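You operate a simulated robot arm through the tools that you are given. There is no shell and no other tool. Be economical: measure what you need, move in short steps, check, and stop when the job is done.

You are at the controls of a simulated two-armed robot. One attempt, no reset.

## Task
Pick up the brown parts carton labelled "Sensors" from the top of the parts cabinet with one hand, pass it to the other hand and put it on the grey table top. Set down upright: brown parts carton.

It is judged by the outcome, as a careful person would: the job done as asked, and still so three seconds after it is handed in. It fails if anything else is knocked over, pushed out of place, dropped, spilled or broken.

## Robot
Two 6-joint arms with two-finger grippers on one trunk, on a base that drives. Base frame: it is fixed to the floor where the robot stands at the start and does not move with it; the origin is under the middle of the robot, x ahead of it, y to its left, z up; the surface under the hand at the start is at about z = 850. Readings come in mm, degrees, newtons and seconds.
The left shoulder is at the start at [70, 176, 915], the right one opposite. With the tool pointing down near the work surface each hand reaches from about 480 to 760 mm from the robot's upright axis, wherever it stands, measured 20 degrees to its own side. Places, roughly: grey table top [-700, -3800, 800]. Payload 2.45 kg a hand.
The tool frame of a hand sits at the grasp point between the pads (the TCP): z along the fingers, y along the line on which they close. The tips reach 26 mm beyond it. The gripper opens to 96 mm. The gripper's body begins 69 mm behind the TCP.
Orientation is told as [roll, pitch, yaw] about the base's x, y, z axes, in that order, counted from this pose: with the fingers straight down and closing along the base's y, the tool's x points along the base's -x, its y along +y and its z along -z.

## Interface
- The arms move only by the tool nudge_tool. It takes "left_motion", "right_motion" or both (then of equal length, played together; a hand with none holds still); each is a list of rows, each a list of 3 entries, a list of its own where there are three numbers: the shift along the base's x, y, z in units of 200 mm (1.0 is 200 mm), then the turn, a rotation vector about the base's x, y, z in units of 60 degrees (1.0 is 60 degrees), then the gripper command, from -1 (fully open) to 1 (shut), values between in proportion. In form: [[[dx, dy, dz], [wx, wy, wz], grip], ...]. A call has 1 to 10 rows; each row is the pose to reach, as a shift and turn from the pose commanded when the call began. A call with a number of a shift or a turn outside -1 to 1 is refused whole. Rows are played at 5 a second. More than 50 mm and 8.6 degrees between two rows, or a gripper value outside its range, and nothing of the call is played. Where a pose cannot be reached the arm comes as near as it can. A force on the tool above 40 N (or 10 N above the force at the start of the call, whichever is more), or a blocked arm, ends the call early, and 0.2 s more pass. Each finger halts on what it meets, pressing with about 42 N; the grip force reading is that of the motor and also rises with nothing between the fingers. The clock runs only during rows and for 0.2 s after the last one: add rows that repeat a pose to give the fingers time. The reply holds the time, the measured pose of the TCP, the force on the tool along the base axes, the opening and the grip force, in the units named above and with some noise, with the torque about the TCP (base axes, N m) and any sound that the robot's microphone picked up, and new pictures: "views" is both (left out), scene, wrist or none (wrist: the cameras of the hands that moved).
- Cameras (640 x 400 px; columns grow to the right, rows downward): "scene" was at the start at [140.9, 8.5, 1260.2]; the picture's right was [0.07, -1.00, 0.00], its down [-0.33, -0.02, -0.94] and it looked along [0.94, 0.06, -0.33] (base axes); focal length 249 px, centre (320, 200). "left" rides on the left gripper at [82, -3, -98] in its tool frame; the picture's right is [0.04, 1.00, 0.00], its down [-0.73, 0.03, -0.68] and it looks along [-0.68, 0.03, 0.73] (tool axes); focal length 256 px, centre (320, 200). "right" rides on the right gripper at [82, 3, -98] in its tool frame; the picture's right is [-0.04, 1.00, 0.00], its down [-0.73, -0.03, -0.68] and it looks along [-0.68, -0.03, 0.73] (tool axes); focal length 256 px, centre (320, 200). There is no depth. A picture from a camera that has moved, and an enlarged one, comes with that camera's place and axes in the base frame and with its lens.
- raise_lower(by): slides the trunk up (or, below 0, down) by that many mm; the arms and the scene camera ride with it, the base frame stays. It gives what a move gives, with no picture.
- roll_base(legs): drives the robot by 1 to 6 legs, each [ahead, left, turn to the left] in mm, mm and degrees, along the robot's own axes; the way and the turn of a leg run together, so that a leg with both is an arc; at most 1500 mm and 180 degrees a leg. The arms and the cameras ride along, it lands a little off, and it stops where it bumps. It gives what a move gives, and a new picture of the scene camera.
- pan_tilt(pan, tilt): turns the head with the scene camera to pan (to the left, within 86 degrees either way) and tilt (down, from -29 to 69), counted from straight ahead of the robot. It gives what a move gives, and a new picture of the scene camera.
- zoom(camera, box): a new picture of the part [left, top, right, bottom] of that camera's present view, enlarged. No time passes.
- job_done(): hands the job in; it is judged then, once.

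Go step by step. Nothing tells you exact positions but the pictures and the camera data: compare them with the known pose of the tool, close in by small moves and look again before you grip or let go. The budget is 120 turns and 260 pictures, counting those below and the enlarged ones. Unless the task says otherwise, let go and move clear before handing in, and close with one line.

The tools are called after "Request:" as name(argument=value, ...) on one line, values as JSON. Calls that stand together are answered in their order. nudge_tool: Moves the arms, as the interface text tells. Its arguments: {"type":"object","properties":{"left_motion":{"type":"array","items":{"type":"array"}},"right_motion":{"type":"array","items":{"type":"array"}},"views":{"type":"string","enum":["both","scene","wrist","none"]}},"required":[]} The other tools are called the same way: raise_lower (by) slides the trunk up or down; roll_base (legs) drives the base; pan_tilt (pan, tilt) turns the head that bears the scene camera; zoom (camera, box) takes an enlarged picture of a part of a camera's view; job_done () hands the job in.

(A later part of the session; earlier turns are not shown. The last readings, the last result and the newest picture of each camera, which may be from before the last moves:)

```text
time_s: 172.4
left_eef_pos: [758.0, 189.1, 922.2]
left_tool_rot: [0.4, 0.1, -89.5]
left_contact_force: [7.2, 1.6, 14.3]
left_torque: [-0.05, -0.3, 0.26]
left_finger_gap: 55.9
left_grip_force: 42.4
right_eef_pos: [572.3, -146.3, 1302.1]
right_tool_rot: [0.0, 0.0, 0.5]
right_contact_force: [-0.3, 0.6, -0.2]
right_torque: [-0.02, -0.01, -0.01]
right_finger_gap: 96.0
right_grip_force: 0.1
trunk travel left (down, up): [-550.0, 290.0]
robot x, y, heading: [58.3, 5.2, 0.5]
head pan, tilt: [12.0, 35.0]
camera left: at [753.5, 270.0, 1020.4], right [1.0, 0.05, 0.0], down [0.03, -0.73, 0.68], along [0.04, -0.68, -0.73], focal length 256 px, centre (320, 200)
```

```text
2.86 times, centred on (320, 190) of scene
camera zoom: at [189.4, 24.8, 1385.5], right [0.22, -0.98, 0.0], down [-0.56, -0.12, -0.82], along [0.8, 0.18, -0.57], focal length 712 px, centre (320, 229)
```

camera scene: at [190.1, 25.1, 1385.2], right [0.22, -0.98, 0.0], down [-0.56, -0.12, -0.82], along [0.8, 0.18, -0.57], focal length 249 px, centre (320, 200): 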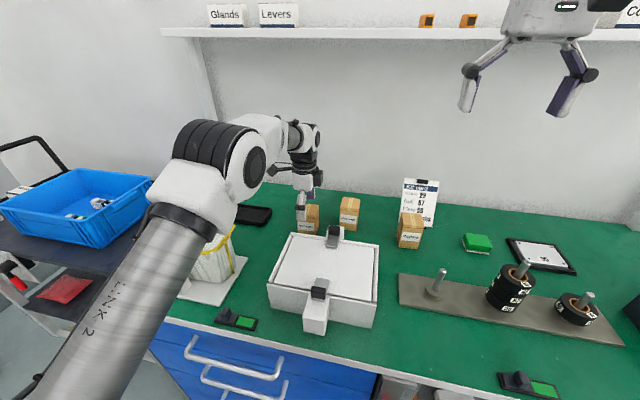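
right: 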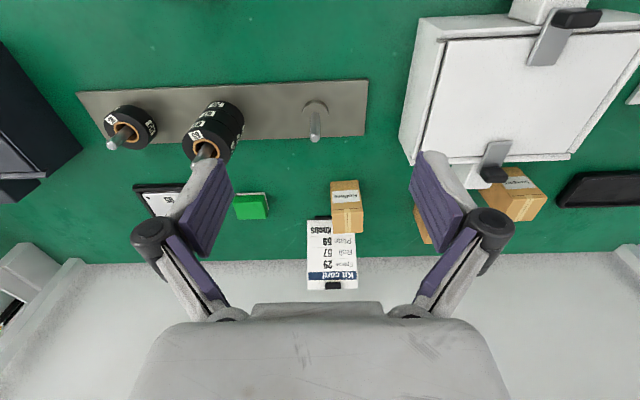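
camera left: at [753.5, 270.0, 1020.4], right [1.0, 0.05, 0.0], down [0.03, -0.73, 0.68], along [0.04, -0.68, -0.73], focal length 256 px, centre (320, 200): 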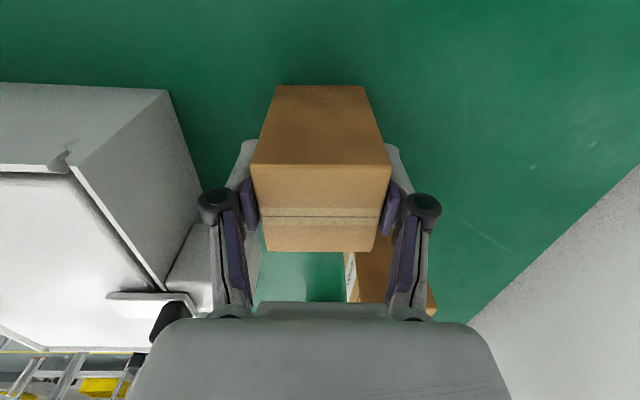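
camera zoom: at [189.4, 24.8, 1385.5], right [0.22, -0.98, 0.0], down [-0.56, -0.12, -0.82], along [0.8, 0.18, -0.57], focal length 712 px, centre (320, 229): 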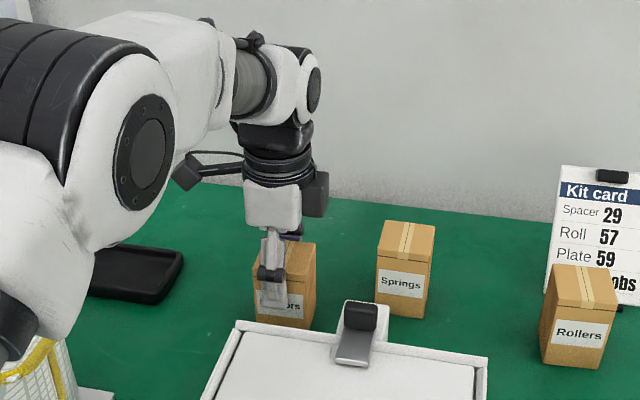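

The carton is gripped with a 55.9 mm gap at 42 N. I'll lift it slowly.

Request:
nudge_tool(left_motion=[[[0, 0, 0.05], [0, 0, 0], 1], [[0, 0, 0.15], [0, 0, 0], 1], [[0, 0, 0.3], [0, 0, 0], 1], [[0, 0, 0.5], [0, 0, 0], 1], [[0, 0, 0.7], [0, 0, 0], 1], [[0, 0, 0.7], [0, 0, 0], 1]], views="both")

```text
time_s: 173.8
left_eef_pos: [757.6, 189.3, 1060.2]
left_tool_rot: [0.0, 0.0, -89.6]
left_contact_force: [-0.3, 0.5, -1.1]
left_torque: [0.02, 0.0, 0.02]
left_finger_gap: 55.5
left_grip_force: 42.3
right_eef_pos: [573.3, -145.1, 1301.3]
right_tool_rot: [0.0, 0.0, 0.5]
right_contact_force: [0.1, -0.3, 0.3]
right_torque: [0.06, 0.06, 0.05]
right_finger_gap: 96.2
right_grip_force: 0.1
trunk travel left (down, up): [-550.0, 290.0]
robot x, y, heading: [51.5, 5.4, 0.6]
head pan, tilt: [12.0, 35.0]
camera scene: at [191.1, 25.3, 1385.1], right [0.22, -0.98, 0.0], down [-0.56, -0.12, -0.82], along [0.8, 0.18, -0.57], focal length 249 px, centre (320, 200)
camera left: at [753.3, 270.7, 1158.6], right [1.0, 0.05, 0.0], down [0.04, -0.73, 0.68], along [0.03, -0.68, -0.73], focal length 256 px, centre (320, 200)
```

scene: 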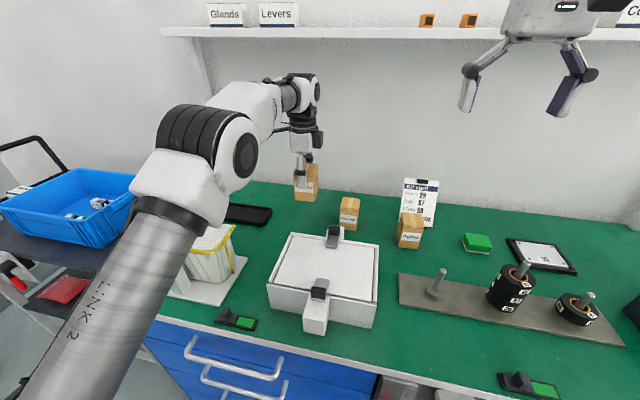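
left: 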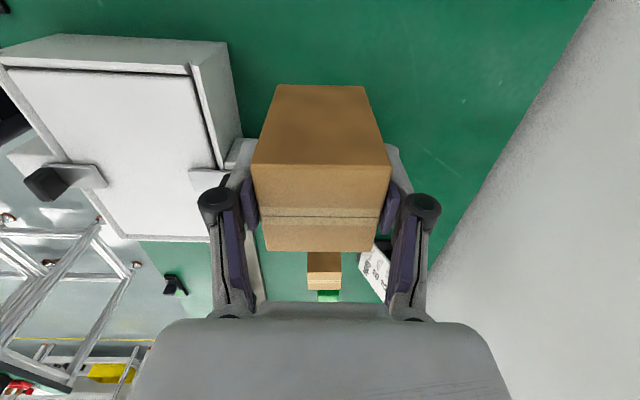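

Lifted cleanly. I'll raise the trunk for clearance and back away from the bench before the handover.

Request:
raise_lower(by=100)

Request:
roll_base(legs=[[-280, 0, 0]])

```text
time_s: 175.2
left_eef_pos: [757.5, 190.1, 1160.7]
left_tool_rot: [0.2, 0.1, -89.5]
left_contact_force: [-0.2, -0.6, -1.0]
left_torque: [-0.01, -0.01, 0.02]
left_finger_gap: 55.4
left_grip_force: 41.6
right_eef_pos: [572.6, -146.3, 1401.4]
right_tool_rot: [0.0, 0.1, 0.5]
right_contact_force: [-0.7, 0.1, -0.7]
right_torque: [0.0, 0.01, -0.03]
right_finger_gap: 95.8
right_grip_force: 0.0
trunk travel left (down, up): [-650.0, 190.0]
robot x, y, heading: [55.4, 2.7, 0.5]
head pan, tilt: [12.0, 35.0]
```

```text
time_s: 177.1
left_eef_pos: [479.0, 187.9, 1157.8]
left_tool_rot: [-0.1, 0.0, -89.4]
left_contact_force: [-0.4, -0.1, -2.0]
left_torque: [0.02, 0.02, 0.04]
left_finger_gap: 55.4
left_grip_force: 42.0
right_eef_pos: [293.6, -148.3, 1402.5]
right_tool_rot: [0.0, 0.1, 0.5]
right_contact_force: [-0.5, -0.2, 0.0]
right_torque: [0.02, 0.02, -0.02]
right_finger_gap: 96.1
right_grip_force: 0.2
trunk travel left (down, up): [-650.0, 190.0]
robot x, y, heading: [-222.4, 0.7, 0.6]
head pan, tilt: [12.0, 35.0]
camera scene: at [-88.2, 22.9, 1485.0], right [0.22, -0.98, 0.0], down [-0.56, -0.13, -0.82], along [0.8, 0.18, -0.57], focal length 249 px, centre (320, 200)
```

scene: 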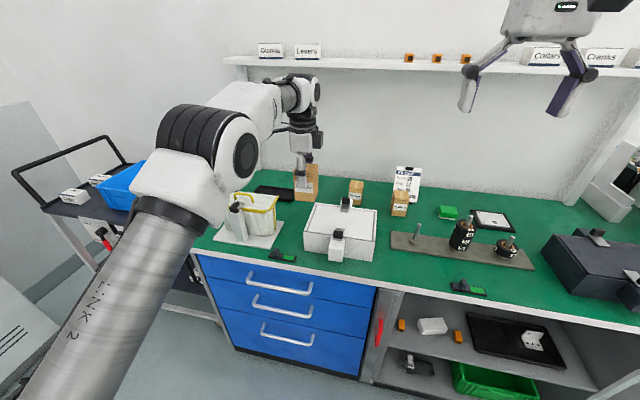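

Backed off, with the carton still held. I'll bring it to the centre and turn the right hand +90° yaw so its camera faces outward.

Request:
nudge_tool(left_motion=[[[-0.11, -0.1, 0], [0, 0, 0], 1], [[-0.22, -0.2, 0], [0, 0, 0], 1], [[-0.33, -0.3, 0], [0, 0, 0], 1], [[-0.44, -0.4, 0], [0, 0, 0], 1], [[-0.55, -0.5, 0], [0, 0, 0], 1], [[-0.66, -0.6, 0], [0, 0, 0], 1], [[-0.7, -0.65, 0], [0, 0, 0], 1]], right_motion=[[[0, -0.05, -0.08], [0, 0, 0.125], -1], [[0, -0.1, -0.16], [0, 0, 0.25], -1], [[0, -0.15, -0.24], [0, 0, 0.375], -1], [[0, -0.2, -0.32], [0, 0, 0.5], -1], [[0, -0.25, -0.4], [0, 0, 0.625], -1], [[0, -0.3, -0.48], [0, 0, 0.75], -1], [[0, -0.3, -0.5], [0, 0, 0.75], -1]], views="none")

Request:
nudge_tool(right_motion=[[[0, 0, -0.08], [0, 0, 0.125], -1], [[0, 0, -0.16], [0, 0, 0.25], -1], [[0, 0, -0.24], [0, 0, 0.375], -1], [[0, 0, -0.32], [0, 0, 0.5], -1], [[0, 0, -0.4], [0, 0, 0.625], -1], [[0, 0, -0.48], [0, 0, 0.745], -1], [[0, 0, -0.5], [0, 0, 0.745], -1]], views="both")

```text
time_s: 178.7
left_eef_pos: [352.4, 90.4, 1173.5]
left_tool_rot: [0.0, -4.2, -87.0]
left_contact_force: [0.0, -0.2, -1.6]
left_torque: [0.01, 0.04, -0.03]
left_finger_gap: 55.5
left_grip_force: 42.5
left hand out of reach, approached as far as the arm can: row 7
right_eef_pos: [292.9, -207.7, 1302.4]
right_tool_rot: [0.1, 0.0, 45.7]
right_contact_force: [-0.1, -0.1, 0.1]
right_torque: [0.02, 0.01, 0.0]
right_finger_gap: 96.1
right_grip_force: 0.1
trunk travel left (down, up): [-650.0, 190.0]
robot x, y, heading: [-223.3, -1.5, 0.6]
head pan, tilt: [12.0, 35.0]
```

```text
time_s: 180.3
left_eef_pos: [352.4, 90.1, 1175.1]
left_tool_rot: [0.2, -3.9, -87.2]
left_contact_force: [0.3, -0.3, -1.3]
left_torque: [0.02, 0.01, 0.02]
left_finger_gap: 55.2
left_grip_force: 41.9
right_eef_pos: [293.2, -206.4, 1201.5]
right_tool_rot: [0.1, 0.1, 90.5]
right_contact_force: [0.8, -0.1, 0.3]
right_torque: [-0.01, 0.01, 0.02]
right_finger_gap: 96.3
right_grip_force: 0.2
trunk travel left (down, up): [-650.0, 190.0]
robot x, y, heading: [-224.6, 3.9, 0.7]
head pan, tilt: [12.0, 35.0]
camera scene: at [-89.7, 22.7, 1485.2], right [0.22, -0.98, 0.0], down [-0.56, -0.13, -0.82], along [0.8, 0.18, -0.57], focal length 249 px, centre (320, 200)
camera right: at [289.3, -287.5, 1298.4], right [-1.0, 0.03, 0.0], down [0.03, 0.73, 0.68], along [0.02, 0.68, -0.73], focal length 256 px, centre (320, 200)
```

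scene: 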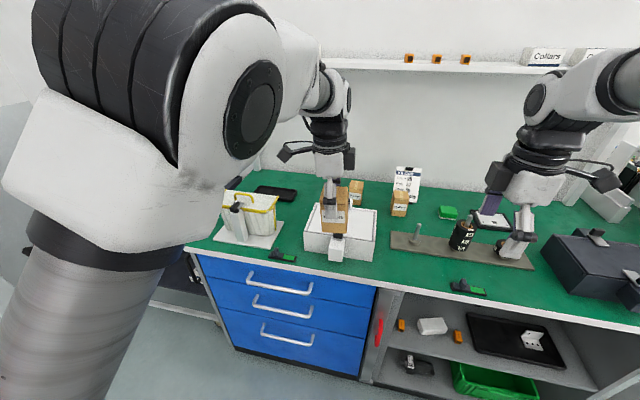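
right: 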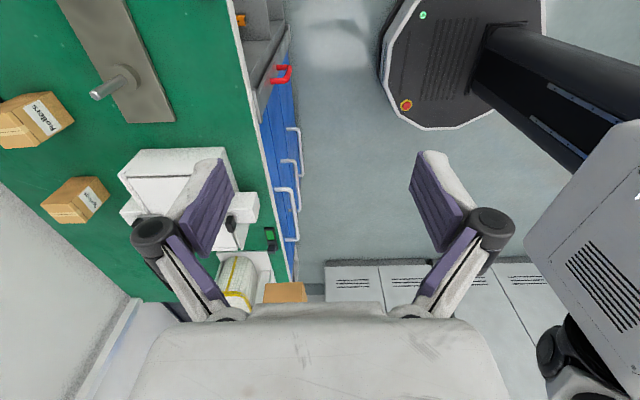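

The left hand hit its inner reach limit with a slight tilt, so I'll move it outward a bit to straighten. Meanwhile I'll tilt the right hand 36° to point left and down.

Request:
nudge_tool(left_motion=[[[0.1, 0, 0], [0, 0, 0], 1], [[0.2, 0, 0], [0, 0, 0], 1], [[0.25, 0.02, 0], [0, 0, 0], 1], [[0.25, 0.02, 0], [0, 0, 0], 1], [[0.25, 0.02, 0], [0, 0, 0], 1], [[0.25, 0.02, 0], [0, 0, 0], 1]], right_motion=[[[0.08, 0, 0.1], [0.12, 0, 0], -1], [[0.16, 0, 0.2], [0.24, 0, 0], -1], [[0.24, 0, 0.3], [0.36, 0, 0], -1], [[0.32, 0, 0.4], [0.48, 0, 0], -1], [[0.4, 0, 0.4], [0.6, 0, 0], -1], [[0.4, 0, 0.4], [0.6, 0, 0], -1]], views="both")

```text
time_s: 181.7
left_eef_pos: [396.9, 83.0, 1162.0]
left_tool_rot: [-0.1, -1.1, -88.5]
left_contact_force: [0.0, -0.3, -2.0]
left_torque: [-0.02, -0.03, 0.03]
left_finger_gap: 55.3
left_grip_force: 42.2
right_eef_pos: [372.9, -206.2, 1282.5]
right_tool_rot: [-0.3, -36.1, 90.4]
right_contact_force: [-1.1, 0.3, -0.6]
right_torque: [0.0, 0.0, -0.03]
right_finger_gap: 96.0
right_grip_force: 0.1
trunk travel left (down, up): [-650.0, 190.0]
robot x, y, heading: [-226.6, 1.2, 0.6]
head pan, tilt: [12.0, 35.0]
camera scene: at [-90.5, 23.3, 1485.3], right [0.22, -0.98, 0.0], down [-0.56, -0.13, -0.82], along [0.8, 0.18, -0.57], focal length 249 px, centre (320, 200)
camera right: at [369.0, -329.9, 1312.7], right [-1.0, 0.03, 0.02], down [0.03, 0.19, 0.98], along [0.02, 0.98, -0.19], focal length 256 px, centre (320, 200)
camera left: at [391.9, 166.3, 1259.8], right [1.0, 0.07, 0.0], down [0.05, -0.72, 0.69], along [0.04, -0.69, -0.72], focal length 256 px, centre (320, 200)
```

scene: 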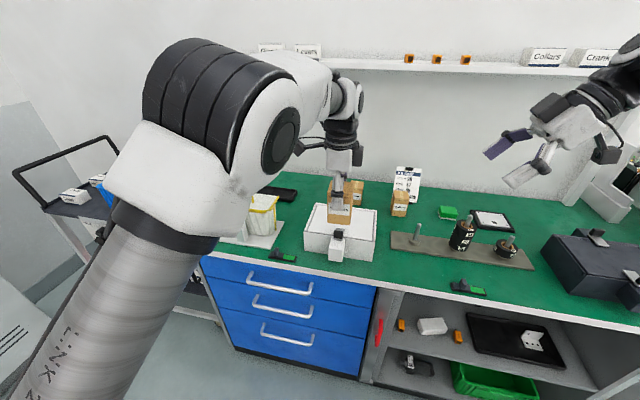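
right: 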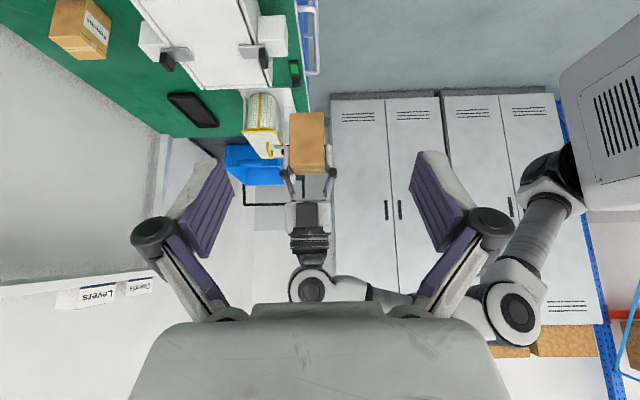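
left: 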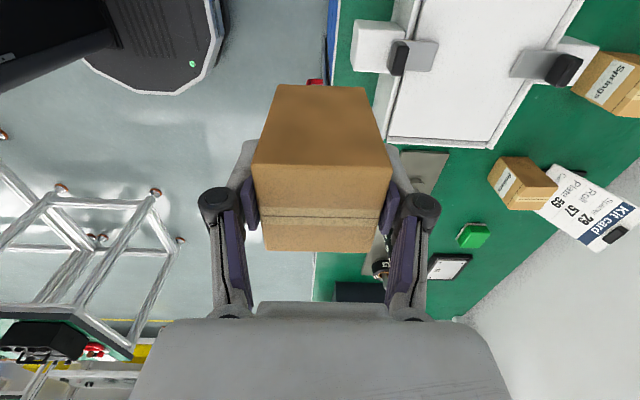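

The left hand is nearly vertical again, and the right camera sees the carton. I'll move the right hand to a pre-grasp point about 110 mm back along its approach axis.

Request:
nudge_tool(left_motion=[[[0, 0, 0], [0, 0, 0], 1], [[0, 0, 0], [0, 0, 0], 1], [[0, 0, 0], [0, 0, 0], 1], [[0, 0, 0], [0, 0, 0], 1], [[0, 0, 0], [0, 0, 0], 1], [[0, 0, 0], [0, 0, 0], 1], [[0, 0, 0], [0, 0, 0], 1]], right_motion=[[[0.03, 0.17, -0.06], [0, 0, 0], -1], [[0.06, 0.34, -0.12], [0, 0, 0], -1], [[0.09, 0.51, -0.18], [0, 0, 0], -1], [[0.12, 0.68, -0.24], [0, 0, 0], -1], [[0.12, 0.85, -0.3], [0, 0, 0], -1], [[0.12, 1.0, -0.35], [0, 0, 0], -1], [[0.12, 1.0, -0.35], [0, 0, 0], -1]], views="both")

Request:
zoom(camera="scene", box=[260, 60, 460, 260])

```text
time_s: 183.3
left_eef_pos: [398.8, 81.2, 1162.5]
left_tool_rot: [0.0, -1.1, -88.5]
left_contact_force: [0.3, 0.4, -1.4]
left_torque: [0.04, 0.01, -0.03]
left_finger_gap: 55.1
left_grip_force: 42.1
right_eef_pos: [396.3, -7.7, 1211.6]
right_tool_rot: [-0.2, -36.0, 90.4]
right_contact_force: [-0.1, -0.5, -0.7]
right_torque: [0.0, -0.01, 0.03]
right_finger_gap: 95.8
right_grip_force: 0.0
trunk travel left (down, up): [-650.0, 190.0]
robot x, y, heading: [-224.5, -0.5, 0.3]
head pan, tilt: [12.0, 35.0]
camera scene: at [-89.4, 21.8, 1485.2], right [0.22, -0.98, 0.0], down [-0.56, -0.12, -0.82], along [0.8, 0.18, -0.57], focal length 249 px, centre (320, 200)
camera right: at [393.6, -130.4, 1242.5], right [-1.0, 0.03, 0.02], down [0.03, 0.19, 0.98], along [0.02, 0.98, -0.19], focal length 256 px, centre (320, 200)
camera left: at [392.6, 164.9, 1260.5], right [1.0, 0.07, 0.0], down [0.05, -0.72, 0.69], along [0.05, -0.69, -0.72], focal length 256 px, centre (320, 200)
```

scene: 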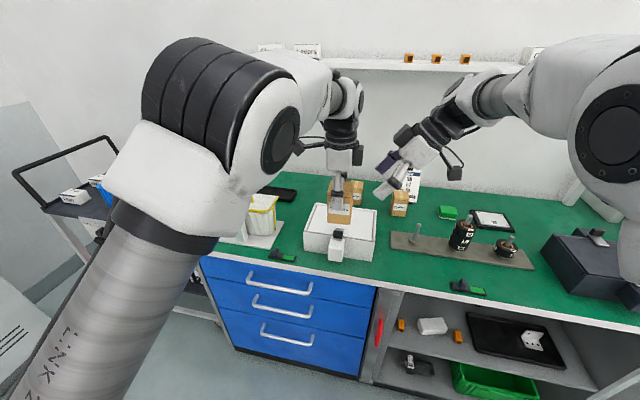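
right: 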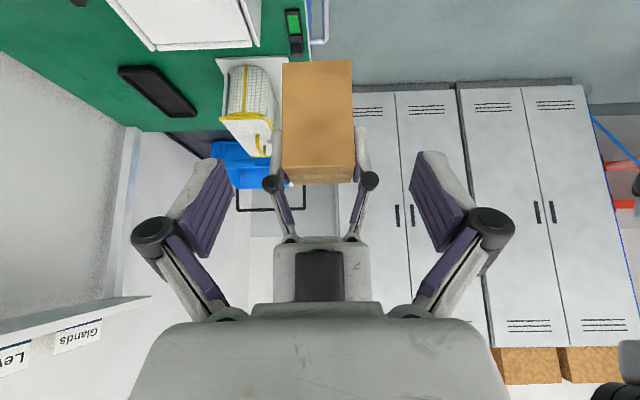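
left: 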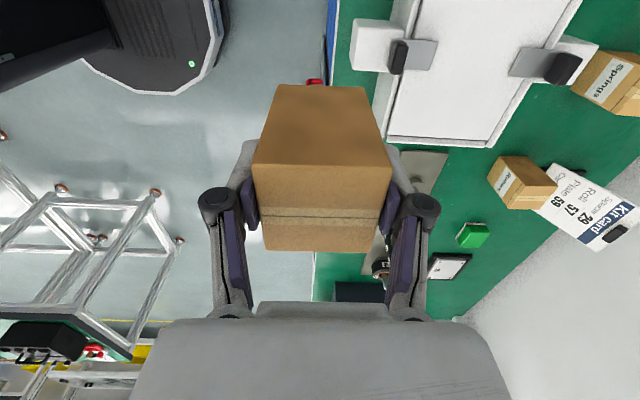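

```text
2.00 times, centred on (360, 160) of scene
camera zoom: at [-89.4, 21.8, 1485.2], right [0.22, -0.98, 0.0], down [-0.56, -0.12, -0.82], along [0.8, 0.18, -0.57], focal length 498 px, centre (240, 280)
```

zoom: 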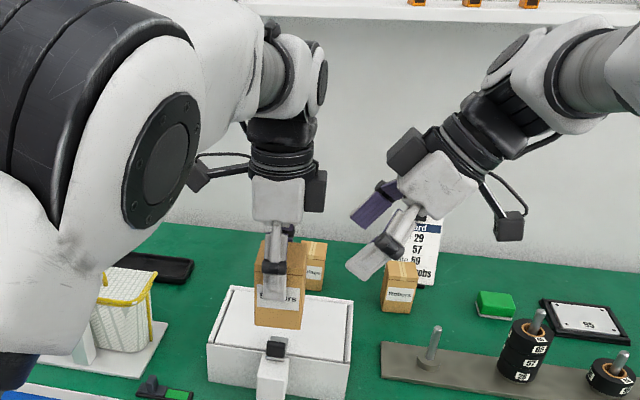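

Refined from both wrist cameras, the carton centre is near y = 80, its top near z = 1180 and its bottom near z = 1094. I'll tilt the right hand to 45° for more clearance and advance to about 50 mm from the grasp.

Request:
nudge_tool(right_motion=[[[0.006, -0.03, -0.02], [0.075, 0, 0], -1], [[0.0125, -0.065, -0.04], [0.15, 0, 0], -1], [[0.0125, 0.04, -0.145], [0.15, 0, 0], -1], [[0.0125, 0.148, -0.253], [0.15, 0, 0], -1], [[0.0125, 0.148, -0.253], [0.15, 0, 0], -1]], views="both")

Request:
zoom(camera="scene", box=[290, 90, 450, 250])

```text
time_s: 184.5
left_eef_pos: [398.1, 81.0, 1165.0]
left_tool_rot: [0.1, -1.0, -88.5]
left_contact_force: [1.1, -0.5, -1.4]
left_torque: [0.05, -0.03, 0.03]
left_finger_gap: 55.2
left_grip_force: 41.8
right_eef_pos: [398.5, 22.0, 1161.3]
right_tool_rot: [-0.2, -45.2, 90.3]
right_contact_force: [-0.2, 0.3, -0.4]
right_torque: [-0.01, 0.01, 0.02]
right_finger_gap: 96.0
right_grip_force: 0.1
trunk travel left (down, up): [-650.0, 190.0]
robot x, y, heading: [-226.5, 1.3, 0.6]
head pan, tilt: [12.0, 35.0]
camera scene: at [-90.0, 21.4, 1485.3], right [0.22, -0.98, 0.0], down [-0.56, -0.12, -0.82], along [0.8, 0.18, -0.57], focal length 249 px, centre (320, 200)
camera right: at [395.7, -104.7, 1171.8], right [-1.0, 0.03, 0.02], down [0.03, 0.04, 1.0], along [0.02, 1.0, -0.04], focal length 256 px, centre (320, 200)
```

scene: 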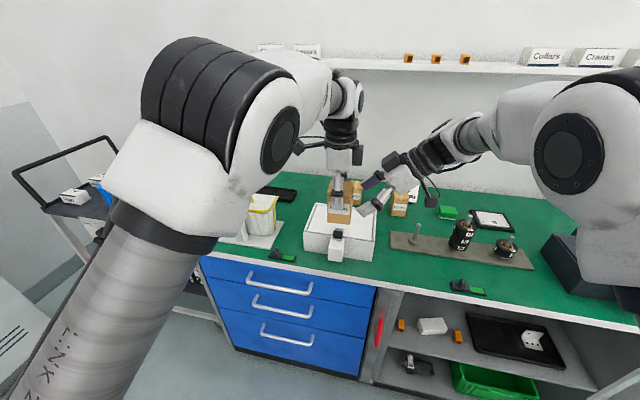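
right: 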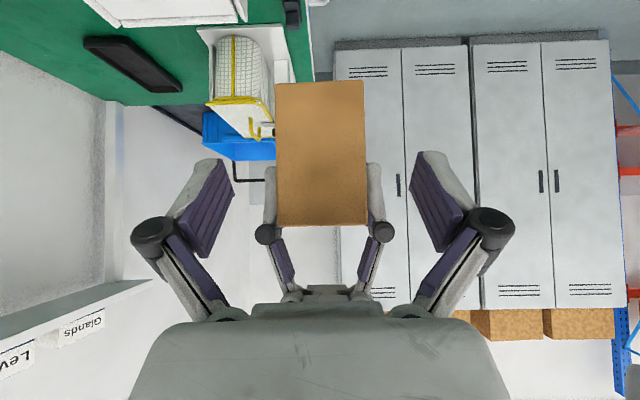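

```text
2.50 times, centred on (370, 170) of scene
camera zoom: at [-90.0, 21.4, 1485.3], right [0.22, -0.98, 0.0], down [-0.56, -0.12, -0.82], along [0.8, 0.18, -0.57], focal length 623 px, centre (195, 275)
```

zoom: 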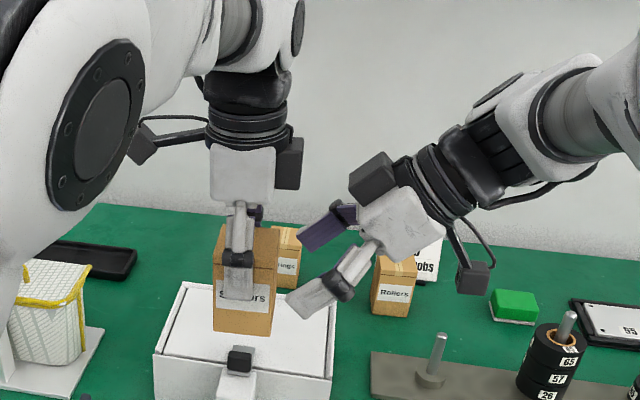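

The refined carton is 56 × 56 × 90 mm with its bottom at z = 1092, and it's centred in the right camera. I'll advance the last ~54 mm along the tool axis with the right hand still open.

Request:
nudge_tool(right_motion=[[[0, 0.05, -0.05], [0, 0, 0], -1], [[0, 0.1, -0.1], [0, 0, 0], -1], [[0, 0.15, -0.15], [0, 0, 0], -1], [[0, 0.19, -0.19], [0, 0, 0], -1], [[0, 0.19, -0.19], [0, 0, 0], -1]], views="both")

Request:
zoom(camera="scene", box=[310, 130, 410, 240])

```text
time_s: 185.7
left_eef_pos: [398.1, 82.5, 1163.0]
left_tool_rot: [0.0, -1.1, -88.5]
left_contact_force: [0.3, -0.5, -1.0]
left_torque: [0.02, -0.03, -0.04]
left_finger_gap: 55.2
left_grip_force: 41.5
right_eef_pos: [399.0, 60.3, 1122.7]
right_tool_rot: [-0.2, -45.0, 90.4]
right_contact_force: [0.6, 0.7, -1.4]
right_torque: [0.03, 0.01, 0.02]
right_finger_gap: 96.0
right_grip_force: 0.1
trunk travel left (down, up): [-650.0, 190.0]
robot x, y, heading: [-223.5, -2.3, 0.8]
head pan, tilt: [12.0, 35.0]
camera scene: at [-89.8, 22.5, 1485.2], right [0.22, -0.98, 0.0], down [-0.56, -0.13, -0.82], along [0.8, 0.18, -0.57], focal length 249 px, centre (320, 200)
camera right: at [395.8, -66.4, 1133.0], right [-1.0, 0.02, 0.03], down [0.03, 0.04, 1.0], along [0.02, 1.0, -0.04], focal length 256 px, centre (320, 200)
```

scene: 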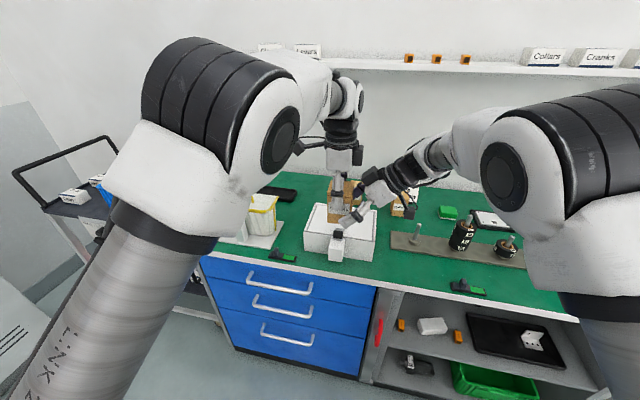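
right: 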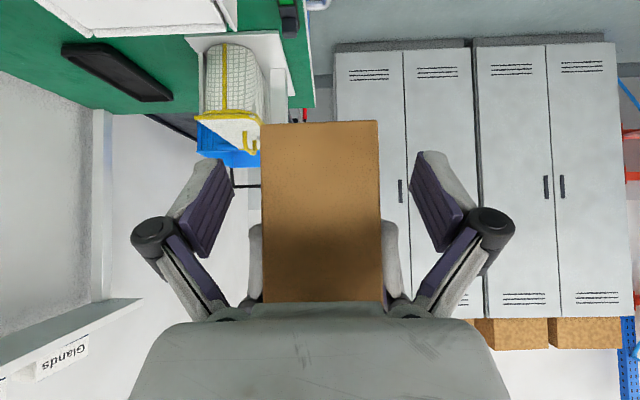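

```text
3.64 times, centred on (360, 185) of scene
camera zoom: at [-89.8, 22.5, 1485.2], right [0.22, -0.98, 0.0], down [-0.56, -0.13, -0.82], along [0.8, 0.18, -0.57], focal length 906 px, centre (174, 254)
```

zoom: 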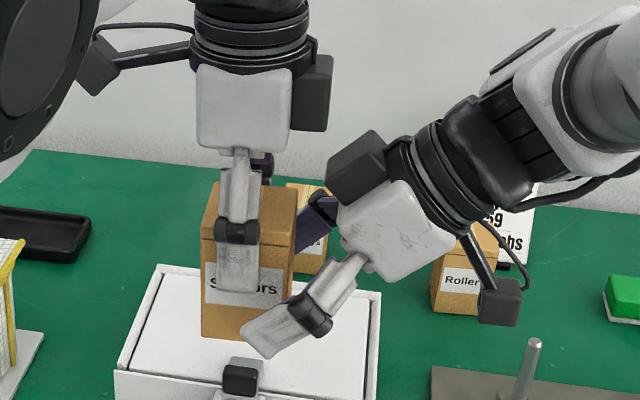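

The right fingers straddle the lower carton and clear the left fingertips. I'll close the right hand.

Request:
nudge_tool(right_motion=[[[0, 0, 0], [0, 0, 0], 0], [[0, 0, 0], [0, 0, 0], 0.5], [[0, 0, 0], [0, 0, 0], 1], [[0, 0, 0], [0, 0, 0], 1], [[0, 0, 0], [0, 0, 0], 1], [[0, 0, 0], [0, 0, 0], 1]], views="wrist")

Request:
zoom(camera="scene", box=[310, 130, 410, 240])

```text
time_s: 187.1
left_eef_pos: [398.3, 83.5, 1162.7]
left_tool_rot: [0.1, -1.1, -88.4]
left_contact_force: [17.9, 13.4, -13.7]
left_torque: [0.72, -0.6, -0.33]
left_finger_gap: 55.4
left_grip_force: 42.7
right_eef_pos: [399.5, 60.3, 1122.5]
right_tool_rot: [-0.2, -45.0, 90.5]
right_contact_force: [-19.4, -13.1, 11.2]
right_torque: [0.09, -0.23, 0.78]
right_finger_gap: 55.6
right_grip_force: 41.6
trunk travel left (down, up): [-650.0, 190.0]
robot x, y, heading: [-221.0, -1.3, 0.4]
head pan, tilt: [12.0, 35.0]
camera right: at [395.9, -66.4, 1133.2], right [-1.0, 0.02, 0.03], down [0.03, 0.04, 1.0], along [0.02, 1.0, -0.04], focal length 256 px, centre (320, 200)
```

right: 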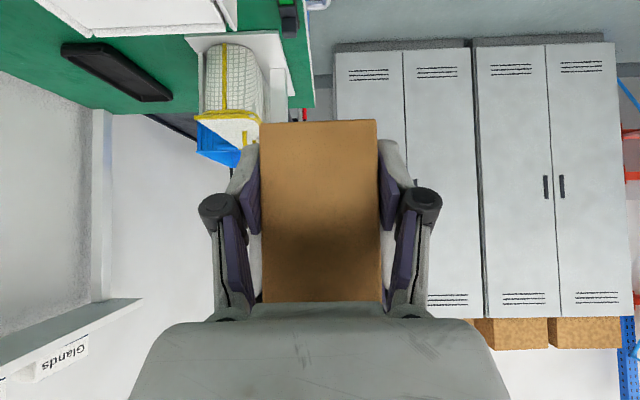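

```text
3.64 times, centred on (360, 185) of scene
camera zoom: at [-89.5, 22.8, 1485.2], right [0.22, -0.98, 0.0], down [-0.56, -0.13, -0.82], along [0.8, 0.18, -0.57], focal length 906 px, centre (174, 254)
```

zoom: 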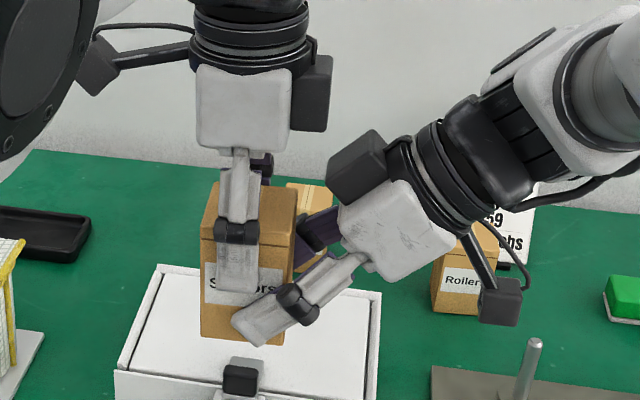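

Both hands hold the carton (right gap 55.6 mm, 41.6 N). I'll open the left hand and lift it straight off.

Request:
nudge_tool(left_motion=[[[0, 0, 0], [0, 0, 0], 0], [[0, 0, 0], [0, 0, 0], -0.6], [[0, 0, 0], [0, 0, 0], -1], [[0, 0, 0], [0, 0, 0], -1], [[0, 0, 0], [0, 0, 0], -1]], right_motion=[[[0, 0, 0], [0, 0, 0], 1], [[0, 0, 0], [0, 0, 0], 1], [[0, 0, 0], [0, 0, 0], 1], [[0, 0, 0], [0, 0, 0], 1], [[0, 0, 0], [0, 0, 0], 1]], views="wrist")

Request:
zoom(camera="scene", box=[310, 130, 410, 240])

```text
time_s: 188.3
left_eef_pos: [398.4, 83.1, 1165.3]
left_tool_rot: [0.1, -1.1, -88.5]
left_contact_force: [-0.2, 0.0, 0.4]
left_torque: [0.0, 0.01, -0.01]
left_finger_gap: 96.2
left_grip_force: 0.0
right_eef_pos: [398.2, 59.6, 1122.0]
right_tool_rot: [-0.3, -45.0, 90.3]
right_contact_force: [-0.5, -0.2, -0.9]
right_torque: [-0.04, 0.02, 0.02]
right_finger_gap: 55.1
right_grip_force: 42.3
trunk travel left (down, up): [-650.0, 190.0]
robot x, y, heading: [-221.8, 2.4, 0.8]
head pan, tilt: [12.0, 35.0]
camera right: at [396.0, -66.3, 1133.0], right [-1.0, 0.03, 0.03], down [0.03, 0.04, 1.0], along [0.02, 1.0, -0.04], focal length 256 px, centre (320, 200)
camera left: at [392.3, 165.8, 1261.1], right [1.0, 0.07, 0.0], down [0.05, -0.72, 0.69], along [0.05, -0.69, -0.72], focal length 256 px, centre (320, 200)
```

right: 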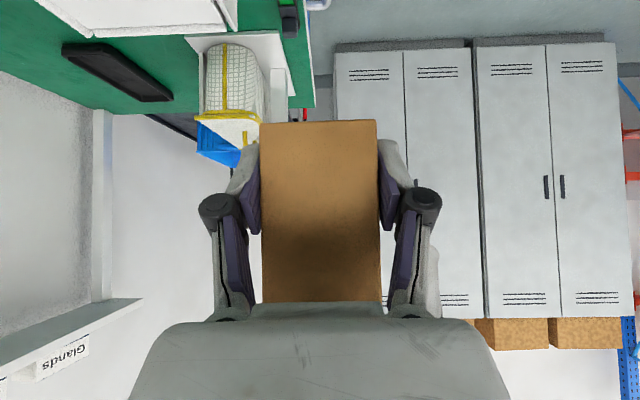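
left: 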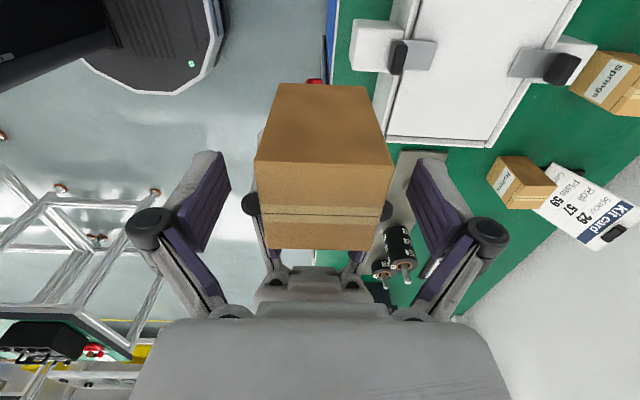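

```text
3.64 times, centred on (360, 185) of scene
camera zoom: at [-89.6, 22.8, 1485.2], right [0.22, -0.98, 0.0], down [-0.56, -0.13, -0.82], along [0.8, 0.18, -0.57], focal length 906 px, centre (174, 254)
```

zoom: 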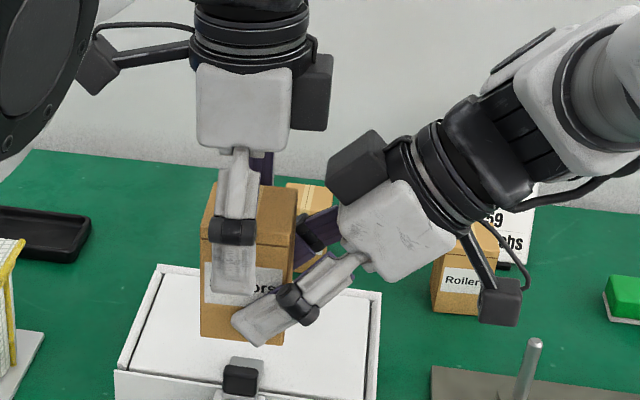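

The right hand holds the carton alone, still upright. The left hand goes up and then out to the left.

Request:
nudge_tool(left_motion=[[[0, 0, 0.15], [0, 0, 0], -1], [[0, 0, 0.35], [0, 0, 0], -1], [[0, 0, 0.55], [0, 0, 0], -1], [[0, 0.15, 0.6], [0, 0, 0], -1], [[0, 0.35, 0.6], [0, 0, 0], -1], [[0, 0.55, 0.6], [0, 0, 0], -1], [[0, 0.75, 0.6], [0, 0, 0], -1], [[0, 0.95, 0.6], [0, 0, 0], -1]], views="scene")

```text
time_s: 190.1
left_eef_pos: [395.3, 267.5, 1281.6]
left_tool_rot: [0.0, -0.1, -89.4]
left_contact_force: [0.3, 1.0, 0.5]
left_torque: [-0.07, 0.02, 0.0]
left_finger_gap: 95.8
left_grip_force: 0.1
right_eef_pos: [399.7, 62.0, 1123.5]
right_tool_rot: [-0.3, -44.9, 90.4]
right_contact_force: [-1.0, 1.1, -0.4]
right_torque: [-0.07, 0.03, 0.02]
right_finger_gap: 55.3
right_grip_force: 42.0
trunk travel left (down, up): [-650.0, 190.0]
robot x, y, heading: [-223.0, -2.7, 0.3]
head pan, tilt: [12.0, 35.0]
camera scene: at [-89.7, 25.0, 1485.2], right [0.22, -0.98, 0.0], down [-0.56, -0.13, -0.82], along [0.8, 0.18, -0.57], focal length 249 px, centre (320, 200)
```

scene: 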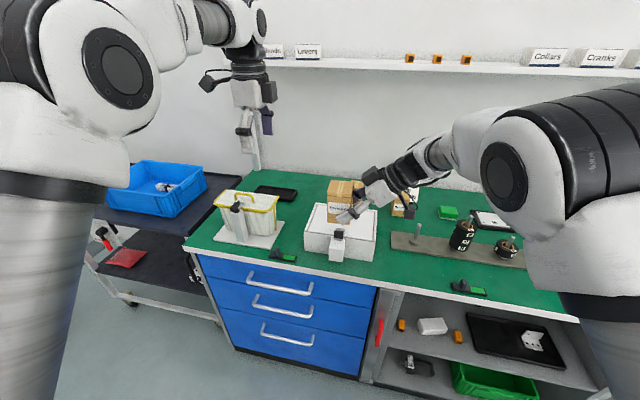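

The handover is done. Now I'll drive to the grey table: turn right, go down the aisle, then shift sideways to face the clear part of the table.

Request:
roll_base(legs=[[0, 0, -90.5], [0, 110, 0], [1450, 0, 0], [1000, 0, 0]])

Request:
pan_tilt(pan=-15, tilt=35)

```text
time_s: 206.8
left_eef_pos: [100.0, -3071.6, 1282.2]
left_tool_rot: [0.1, -0.1, 179.3]
left_contact_force: [0.2, -0.6, 0.6]
left_torque: [0.01, -0.03, -0.02]
left_finger_gap: 96.0
left_grip_force: 0.2
right_eef_pos: [-104.6, -3070.6, 1122.8]
right_tool_rot: [-0.3, -45.0, -0.9]
right_contact_force: [0.2, 0.0, -0.2]
right_torque: [0.03, 0.03, 0.01]
right_finger_gap: 55.3
right_grip_force: 42.3
trunk travel left (down, up): [-650.0, 190.0]
robot x, y, heading: [-150.4, -2449.6, -90.6]
head pan, tilt: [12.0, 35.0]
camera scene: at [-136.0, -2581.6, 1485.2], right [-0.98, -0.2, 0.0], down [-0.11, 0.56, -0.82], along [0.16, -0.8, -0.57], focal length 249 px, centre (320, 200)
```

scene: 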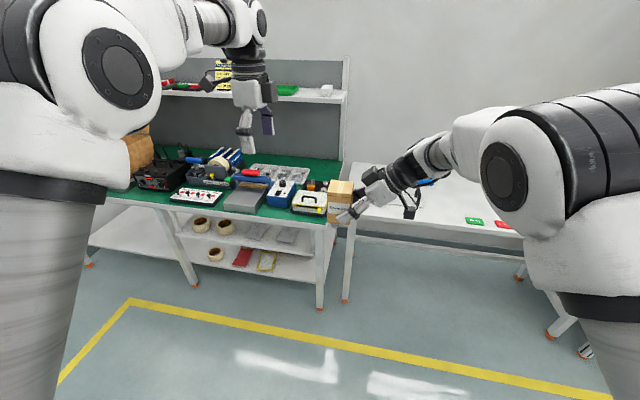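

```text
time_s: 207.7
left_eef_pos: [99.9, -3071.1, 1281.2]
left_tool_rot: [0.1, 0.0, 179.3]
left_contact_force: [0.8, 0.3, 0.0]
left_torque: [0.04, -0.05, -0.02]
left_finger_gap: 96.1
left_grip_force: 0.0
right_eef_pos: [-104.3, -3070.8, 1122.3]
right_tool_rot: [-0.4, -45.0, -0.8]
right_contact_force: [-0.2, -0.6, 0.5]
right_torque: [0.02, 0.01, 0.0]
right_finger_gap: 55.3
right_grip_force: 42.0
trunk travel left (down, up): [-650.0, 190.0]
robot x, y, heading: [-150.5, -2445.4, -90.4]
head pan, tilt: [-15.0, 35.0]
camera scene: at [-177.0, -2580.3, 1485.2], right [-0.96, 0.27, 0.0], down [0.15, 0.55, -0.82], along [-0.22, -0.79, -0.57], focal length 249 px, centre (320, 200)
```

scene: 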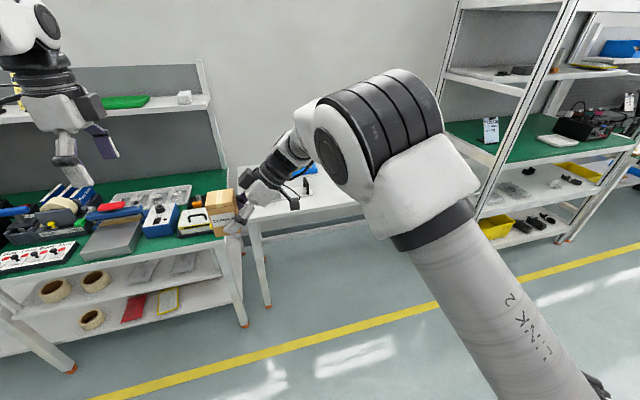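

The carton rides well. I'll shift sideways to face the table, then inspect it.

Request:
roll_base(legs=[[0, -680, 0]])

Request:
pan_tilt(pan=8, tilt=35)

```text
time_s: 211.4
left_eef_pos: [-583.9, -3064.4, 1282.0]
left_tool_rot: [0.1, 0.0, 179.3]
left_contact_force: [0.3, 0.6, -1.0]
left_torque: [0.04, -0.02, 0.01]
left_finger_gap: 95.9
left_grip_force: 0.0
right_eef_pos: [-791.3, -3063.5, 1122.8]
right_tool_rot: [-0.2, -45.1, -0.9]
right_contact_force: [0.7, 0.2, -0.6]
right_torque: [0.02, 0.06, -0.01]
right_finger_gap: 55.4
right_grip_force: 41.3
trunk travel left (down, up): [-650.0, 190.0]
robot x, y, heading: [-832.5, -2438.3, -90.6]
head pan, tilt: [-15.0, 35.0]
camera scene: at [-862.0, -2572.6, 1485.2], right [-0.96, 0.27, 0.0], down [0.15, 0.55, -0.82], along [-0.22, -0.79, -0.57], focal length 249 px, centre (320, 200)
```

scene: 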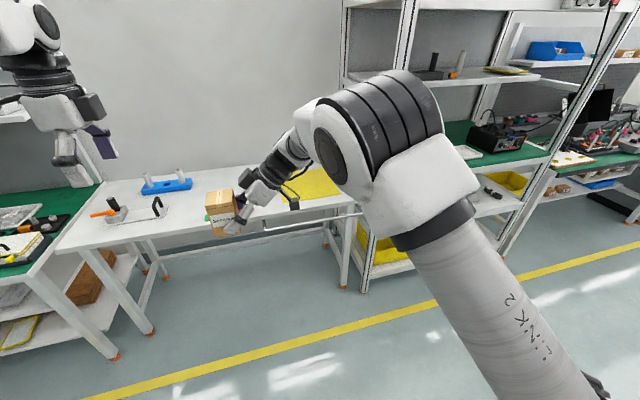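

```text
time_s: 212.3
left_eef_pos: [-584.3, -3064.0, 1281.5]
left_tool_rot: [0.0, 0.0, 179.3]
left_contact_force: [1.2, -0.6, 0.2]
left_torque: [0.01, 0.02, -0.02]
left_finger_gap: 95.9
left_grip_force: 0.1
right_eef_pos: [-790.3, -3062.8, 1121.7]
right_tool_rot: [-0.2, -45.0, -0.9]
right_contact_force: [-0.3, -0.3, 0.0]
right_torque: [-0.02, 0.06, 0.02]
right_finger_gap: 55.3
right_grip_force: 42.0
trunk travel left (down, up): [-650.0, 190.0]
robot x, y, heading: [-834.9, -2439.6, -90.8]
head pan, tilt: [8.0, 35.0]
camera scene: at [-827.4, -2575.1, 1485.2], right [-0.99, -0.13, 0.0], down [-0.07, 0.57, -0.82], along [0.1, -0.81, -0.57], focal length 249 px, centre (320, 200)
```

scene: 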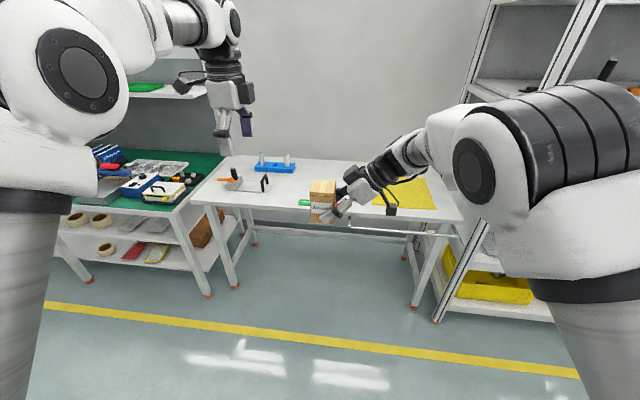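

The table top spans y of about -3456 to -3892 with tags near x = -630 to -700 at the front. A clear spot at about (-770, -3630) lies straight ahead, so I'll drive up and look again.

Request:
roll_base(legs=[[540, 0, 0.6]])

Request:
pan_tilt(pan=0, tilt=50)

Request:
zoom(camera="right", box=[0, 0, 640, 400])

```text
time_s: 215.4
left_eef_pos: [-587.0, -3596.6, 1282.2]
left_tool_rot: [0.1, 0.0, 179.6]
left_contact_force: [0.8, 0.4, 0.9]
left_torque: [0.0, 0.02, 0.01]
left_finger_gap: 96.0
left_grip_force: 0.2
right_eef_pos: [-791.6, -3597.4, 1122.6]
right_tool_rot: [-0.3, -45.0, -0.6]
right_contact_force: [0.2, -0.5, 0.2]
right_torque: [-0.01, 0.0, -0.03]
right_finger_gap: 55.1
right_grip_force: 42.2
trunk travel left (down, up): [-650.0, 190.0]
robot x, y, heading: [-843.7, -2975.0, -90.2]
head pan, tilt: [8.0, 35.0]
camera scene: at [-831.3, -3109.3, 1485.3], right [-0.99, -0.13, 0.0], down [-0.08, 0.57, -0.82], along [0.11, -0.81, -0.57], focal length 249 px, centre (320, 200)
```

scene: 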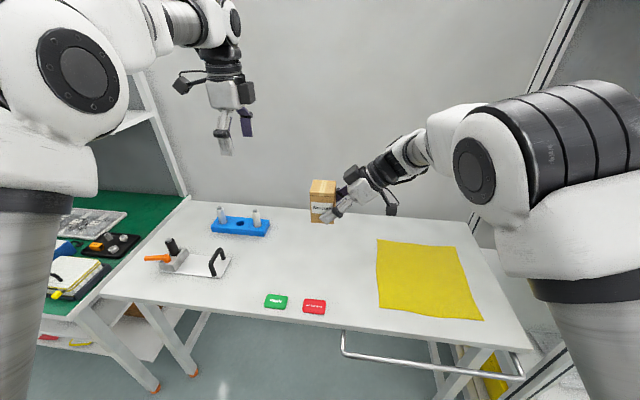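

```text
time_s: 216.2
left_eef_pos: [-586.7, -3597.8, 1281.6]
left_tool_rot: [0.0, 0.0, 179.6]
left_contact_force: [-0.8, 0.2, -0.1]
left_torque: [0.0, -0.03, -0.01]
left_finger_gap: 95.9
left_grip_force: 0.2
right_eef_pos: [-791.6, -3597.7, 1121.8]
right_tool_rot: [-0.2, -45.0, -0.6]
right_contact_force: [-0.3, -0.2, -0.2]
right_torque: [-0.02, 0.03, -0.02]
right_finger_gap: 55.3
right_grip_force: 42.3
trunk travel left (down, up): [-650.0, 190.0]
robot x, y, heading: [-842.0, -2971.6, -90.3]
head pan, tilt: [0.0, 50.0]
camera scene: at [-843.4, -3100.1, 1463.5], right [-1.0, 0.01, 0.0], down [0.0, 0.77, -0.64], along [0.0, -0.64, -0.77], focal length 249 px, centre (320, 200)
```

scene: 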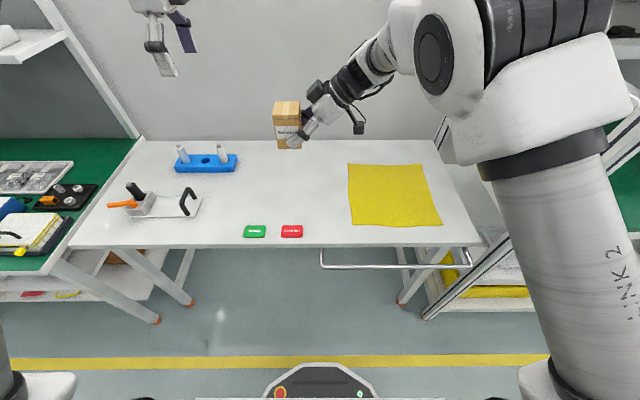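

```text
1.00 times, centred on (320, 200) of right (not enlarged: the box is as wide or as high as the picture)
camera zoom: at [-919.1, -3592.1, 1132.8], right [0.04, 1.0, 0.03], down [0.04, -0.03, 1.0], along [1.0, -0.04, -0.04], focal length 256 px, centre (320, 200)
```

zoom: 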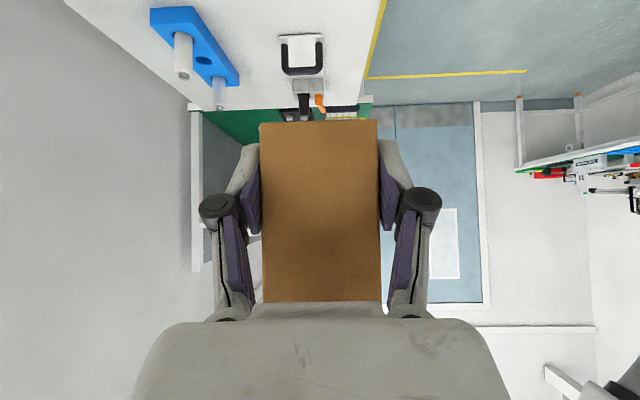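

Red tag at (-756, -3525), yellow sheet from x = -945, and the table top spans y = -3472 to -3989. I'll go 85 mm further ahead to clear the tags, then lower the trunk most of the way.

Request:
roll_base(legs=[[85, 0, 0]])

Request:
raise_lower(by=-220)

Request:
pan_tilt(pan=-5, tilt=42)

Request:
zoom(camera="right", box=[0, 0, 640, 400])

```text
time_s: 217.3
left_eef_pos: [-586.3, -3681.3, 1282.1]
left_tool_rot: [0.0, 0.0, 179.7]
left_contact_force: [-0.3, -0.1, 0.0]
left_torque: [0.01, -0.02, -0.02]
left_finger_gap: 96.1
left_grip_force: 0.0
right_eef_pos: [-793.6, -3681.2, 1122.7]
right_tool_rot: [-0.2, -45.0, -0.5]
right_contact_force: [-0.6, 0.0, -2.2]
right_torque: [0.02, 0.0, 0.0]
right_finger_gap: 55.4
right_grip_force: 41.9
trunk travel left (down, up): [-650.0, 190.0]
robot x, y, heading: [-844.1, -3056.7, -90.4]
head pan, tilt: [0.0, 50.0]
camera scene: at [-844.1, -3182.4, 1463.7], right [-1.0, 0.01, 0.0], down [0.0, 0.77, -0.64], along [0.0, -0.64, -0.77], focal length 249 px, centre (320, 200)
```

scene: 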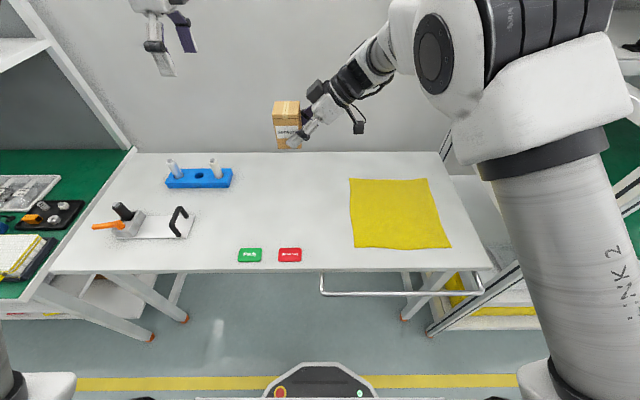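

```text
time_s: 219.6
left_eef_pos: [-585.5, -3681.9, 1061.4]
left_tool_rot: [0.2, 0.0, 179.7]
left_contact_force: [0.3, 0.2, 1.0]
left_torque: [0.03, 0.01, -0.03]
left_finger_gap: 96.1
left_grip_force: 0.1
right_eef_pos: [-793.0, -3681.2, 902.2]
right_tool_rot: [-0.3, -44.9, -0.6]
right_contact_force: [0.1, 0.3, -2.2]
right_torque: [-0.01, 0.03, -0.01]
right_finger_gap: 55.2
right_grip_force: 42.4
trunk travel left (down, up): [-430.0, 410.0]
robot x, y, heading: [-841.7, -3054.7, -90.0]
head pan, tilt: [0.0, 50.0]
```

```text
time_s: 220.3
left_eef_pos: [-586.5, -3680.9, 1061.5]
left_tool_rot: [0.1, 0.0, 179.7]
left_contact_force: [0.9, 0.0, 0.3]
left_torque: [-0.05, -0.03, 0.01]
left_finger_gap: 96.0
left_grip_force: 0.0
right_eef_pos: [-791.8, -3681.1, 902.2]
right_tool_rot: [-0.3, -44.9, -0.6]
right_contact_force: [0.4, -0.3, -1.8]
right_torque: [0.03, 0.06, 0.02]
right_finger_gap: 55.6
right_grip_force: 41.7
trunk travel left (down, up): [-430.0, 410.0]
robot x, y, heading: [-843.5, -3058.9, -90.6]
head pan, tilt: [-5.0, 42.0]
camera scene: at [-851.3, -3189.8, 1254.6], right [-1.0, 0.09, 0.0], down [0.06, 0.67, -0.74], along [-0.07, -0.74, -0.67], focal length 249 px, centre (320, 200)
```

scene: 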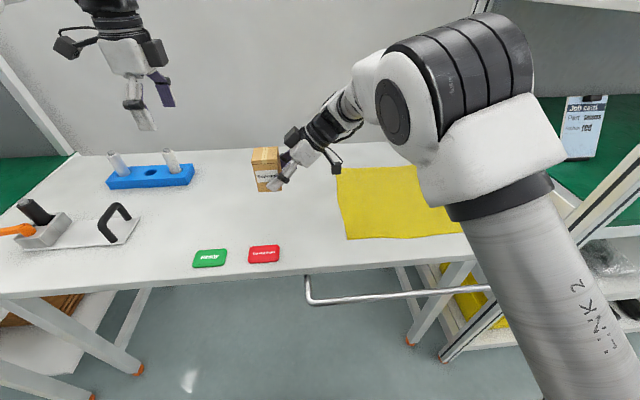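

```text
1.00 times, centred on (320, 200) of right (not enlarged: the box is as wide or as high as the picture)
camera zoom: at [-919.6, -3675.7, 913.1], right [0.04, 1.0, 0.03], down [0.04, -0.03, 1.0], along [1.0, -0.04, -0.04], focal length 256 px, centre (320, 200)
```

zoom: 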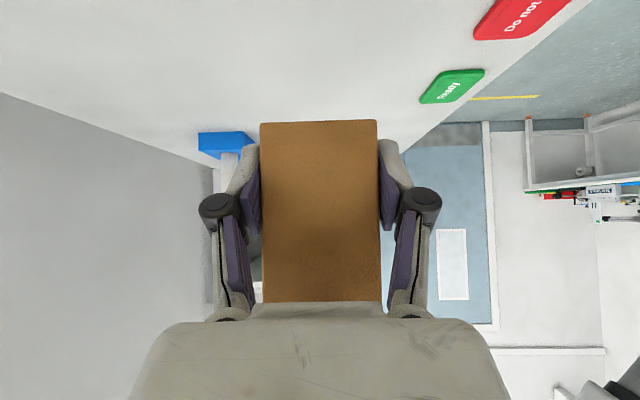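

The spot below the carton looks clear. I'll read the tags before setting down, in case they matter.

Request:
zoom(camera="scene", box=[180, 140, 340, 280])

```text
2.86 times, centred on (260, 210) of scene
camera zoom: at [-851.3, -3189.8, 1254.6], right [-1.0, 0.09, 0.0], down [0.06, 0.67, -0.74], along [-0.07, -0.74, -0.67], focal length 712 px, centre (491, 171)
```

zoom: 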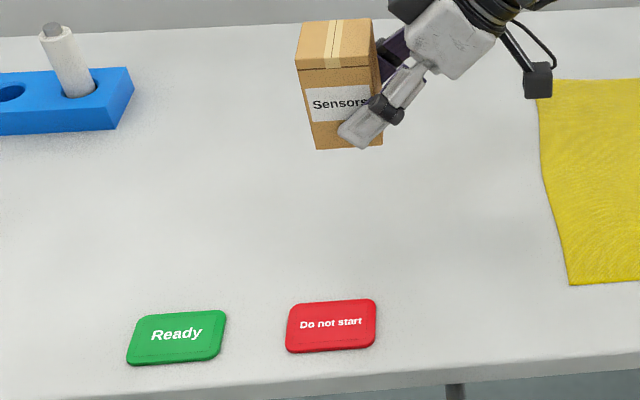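

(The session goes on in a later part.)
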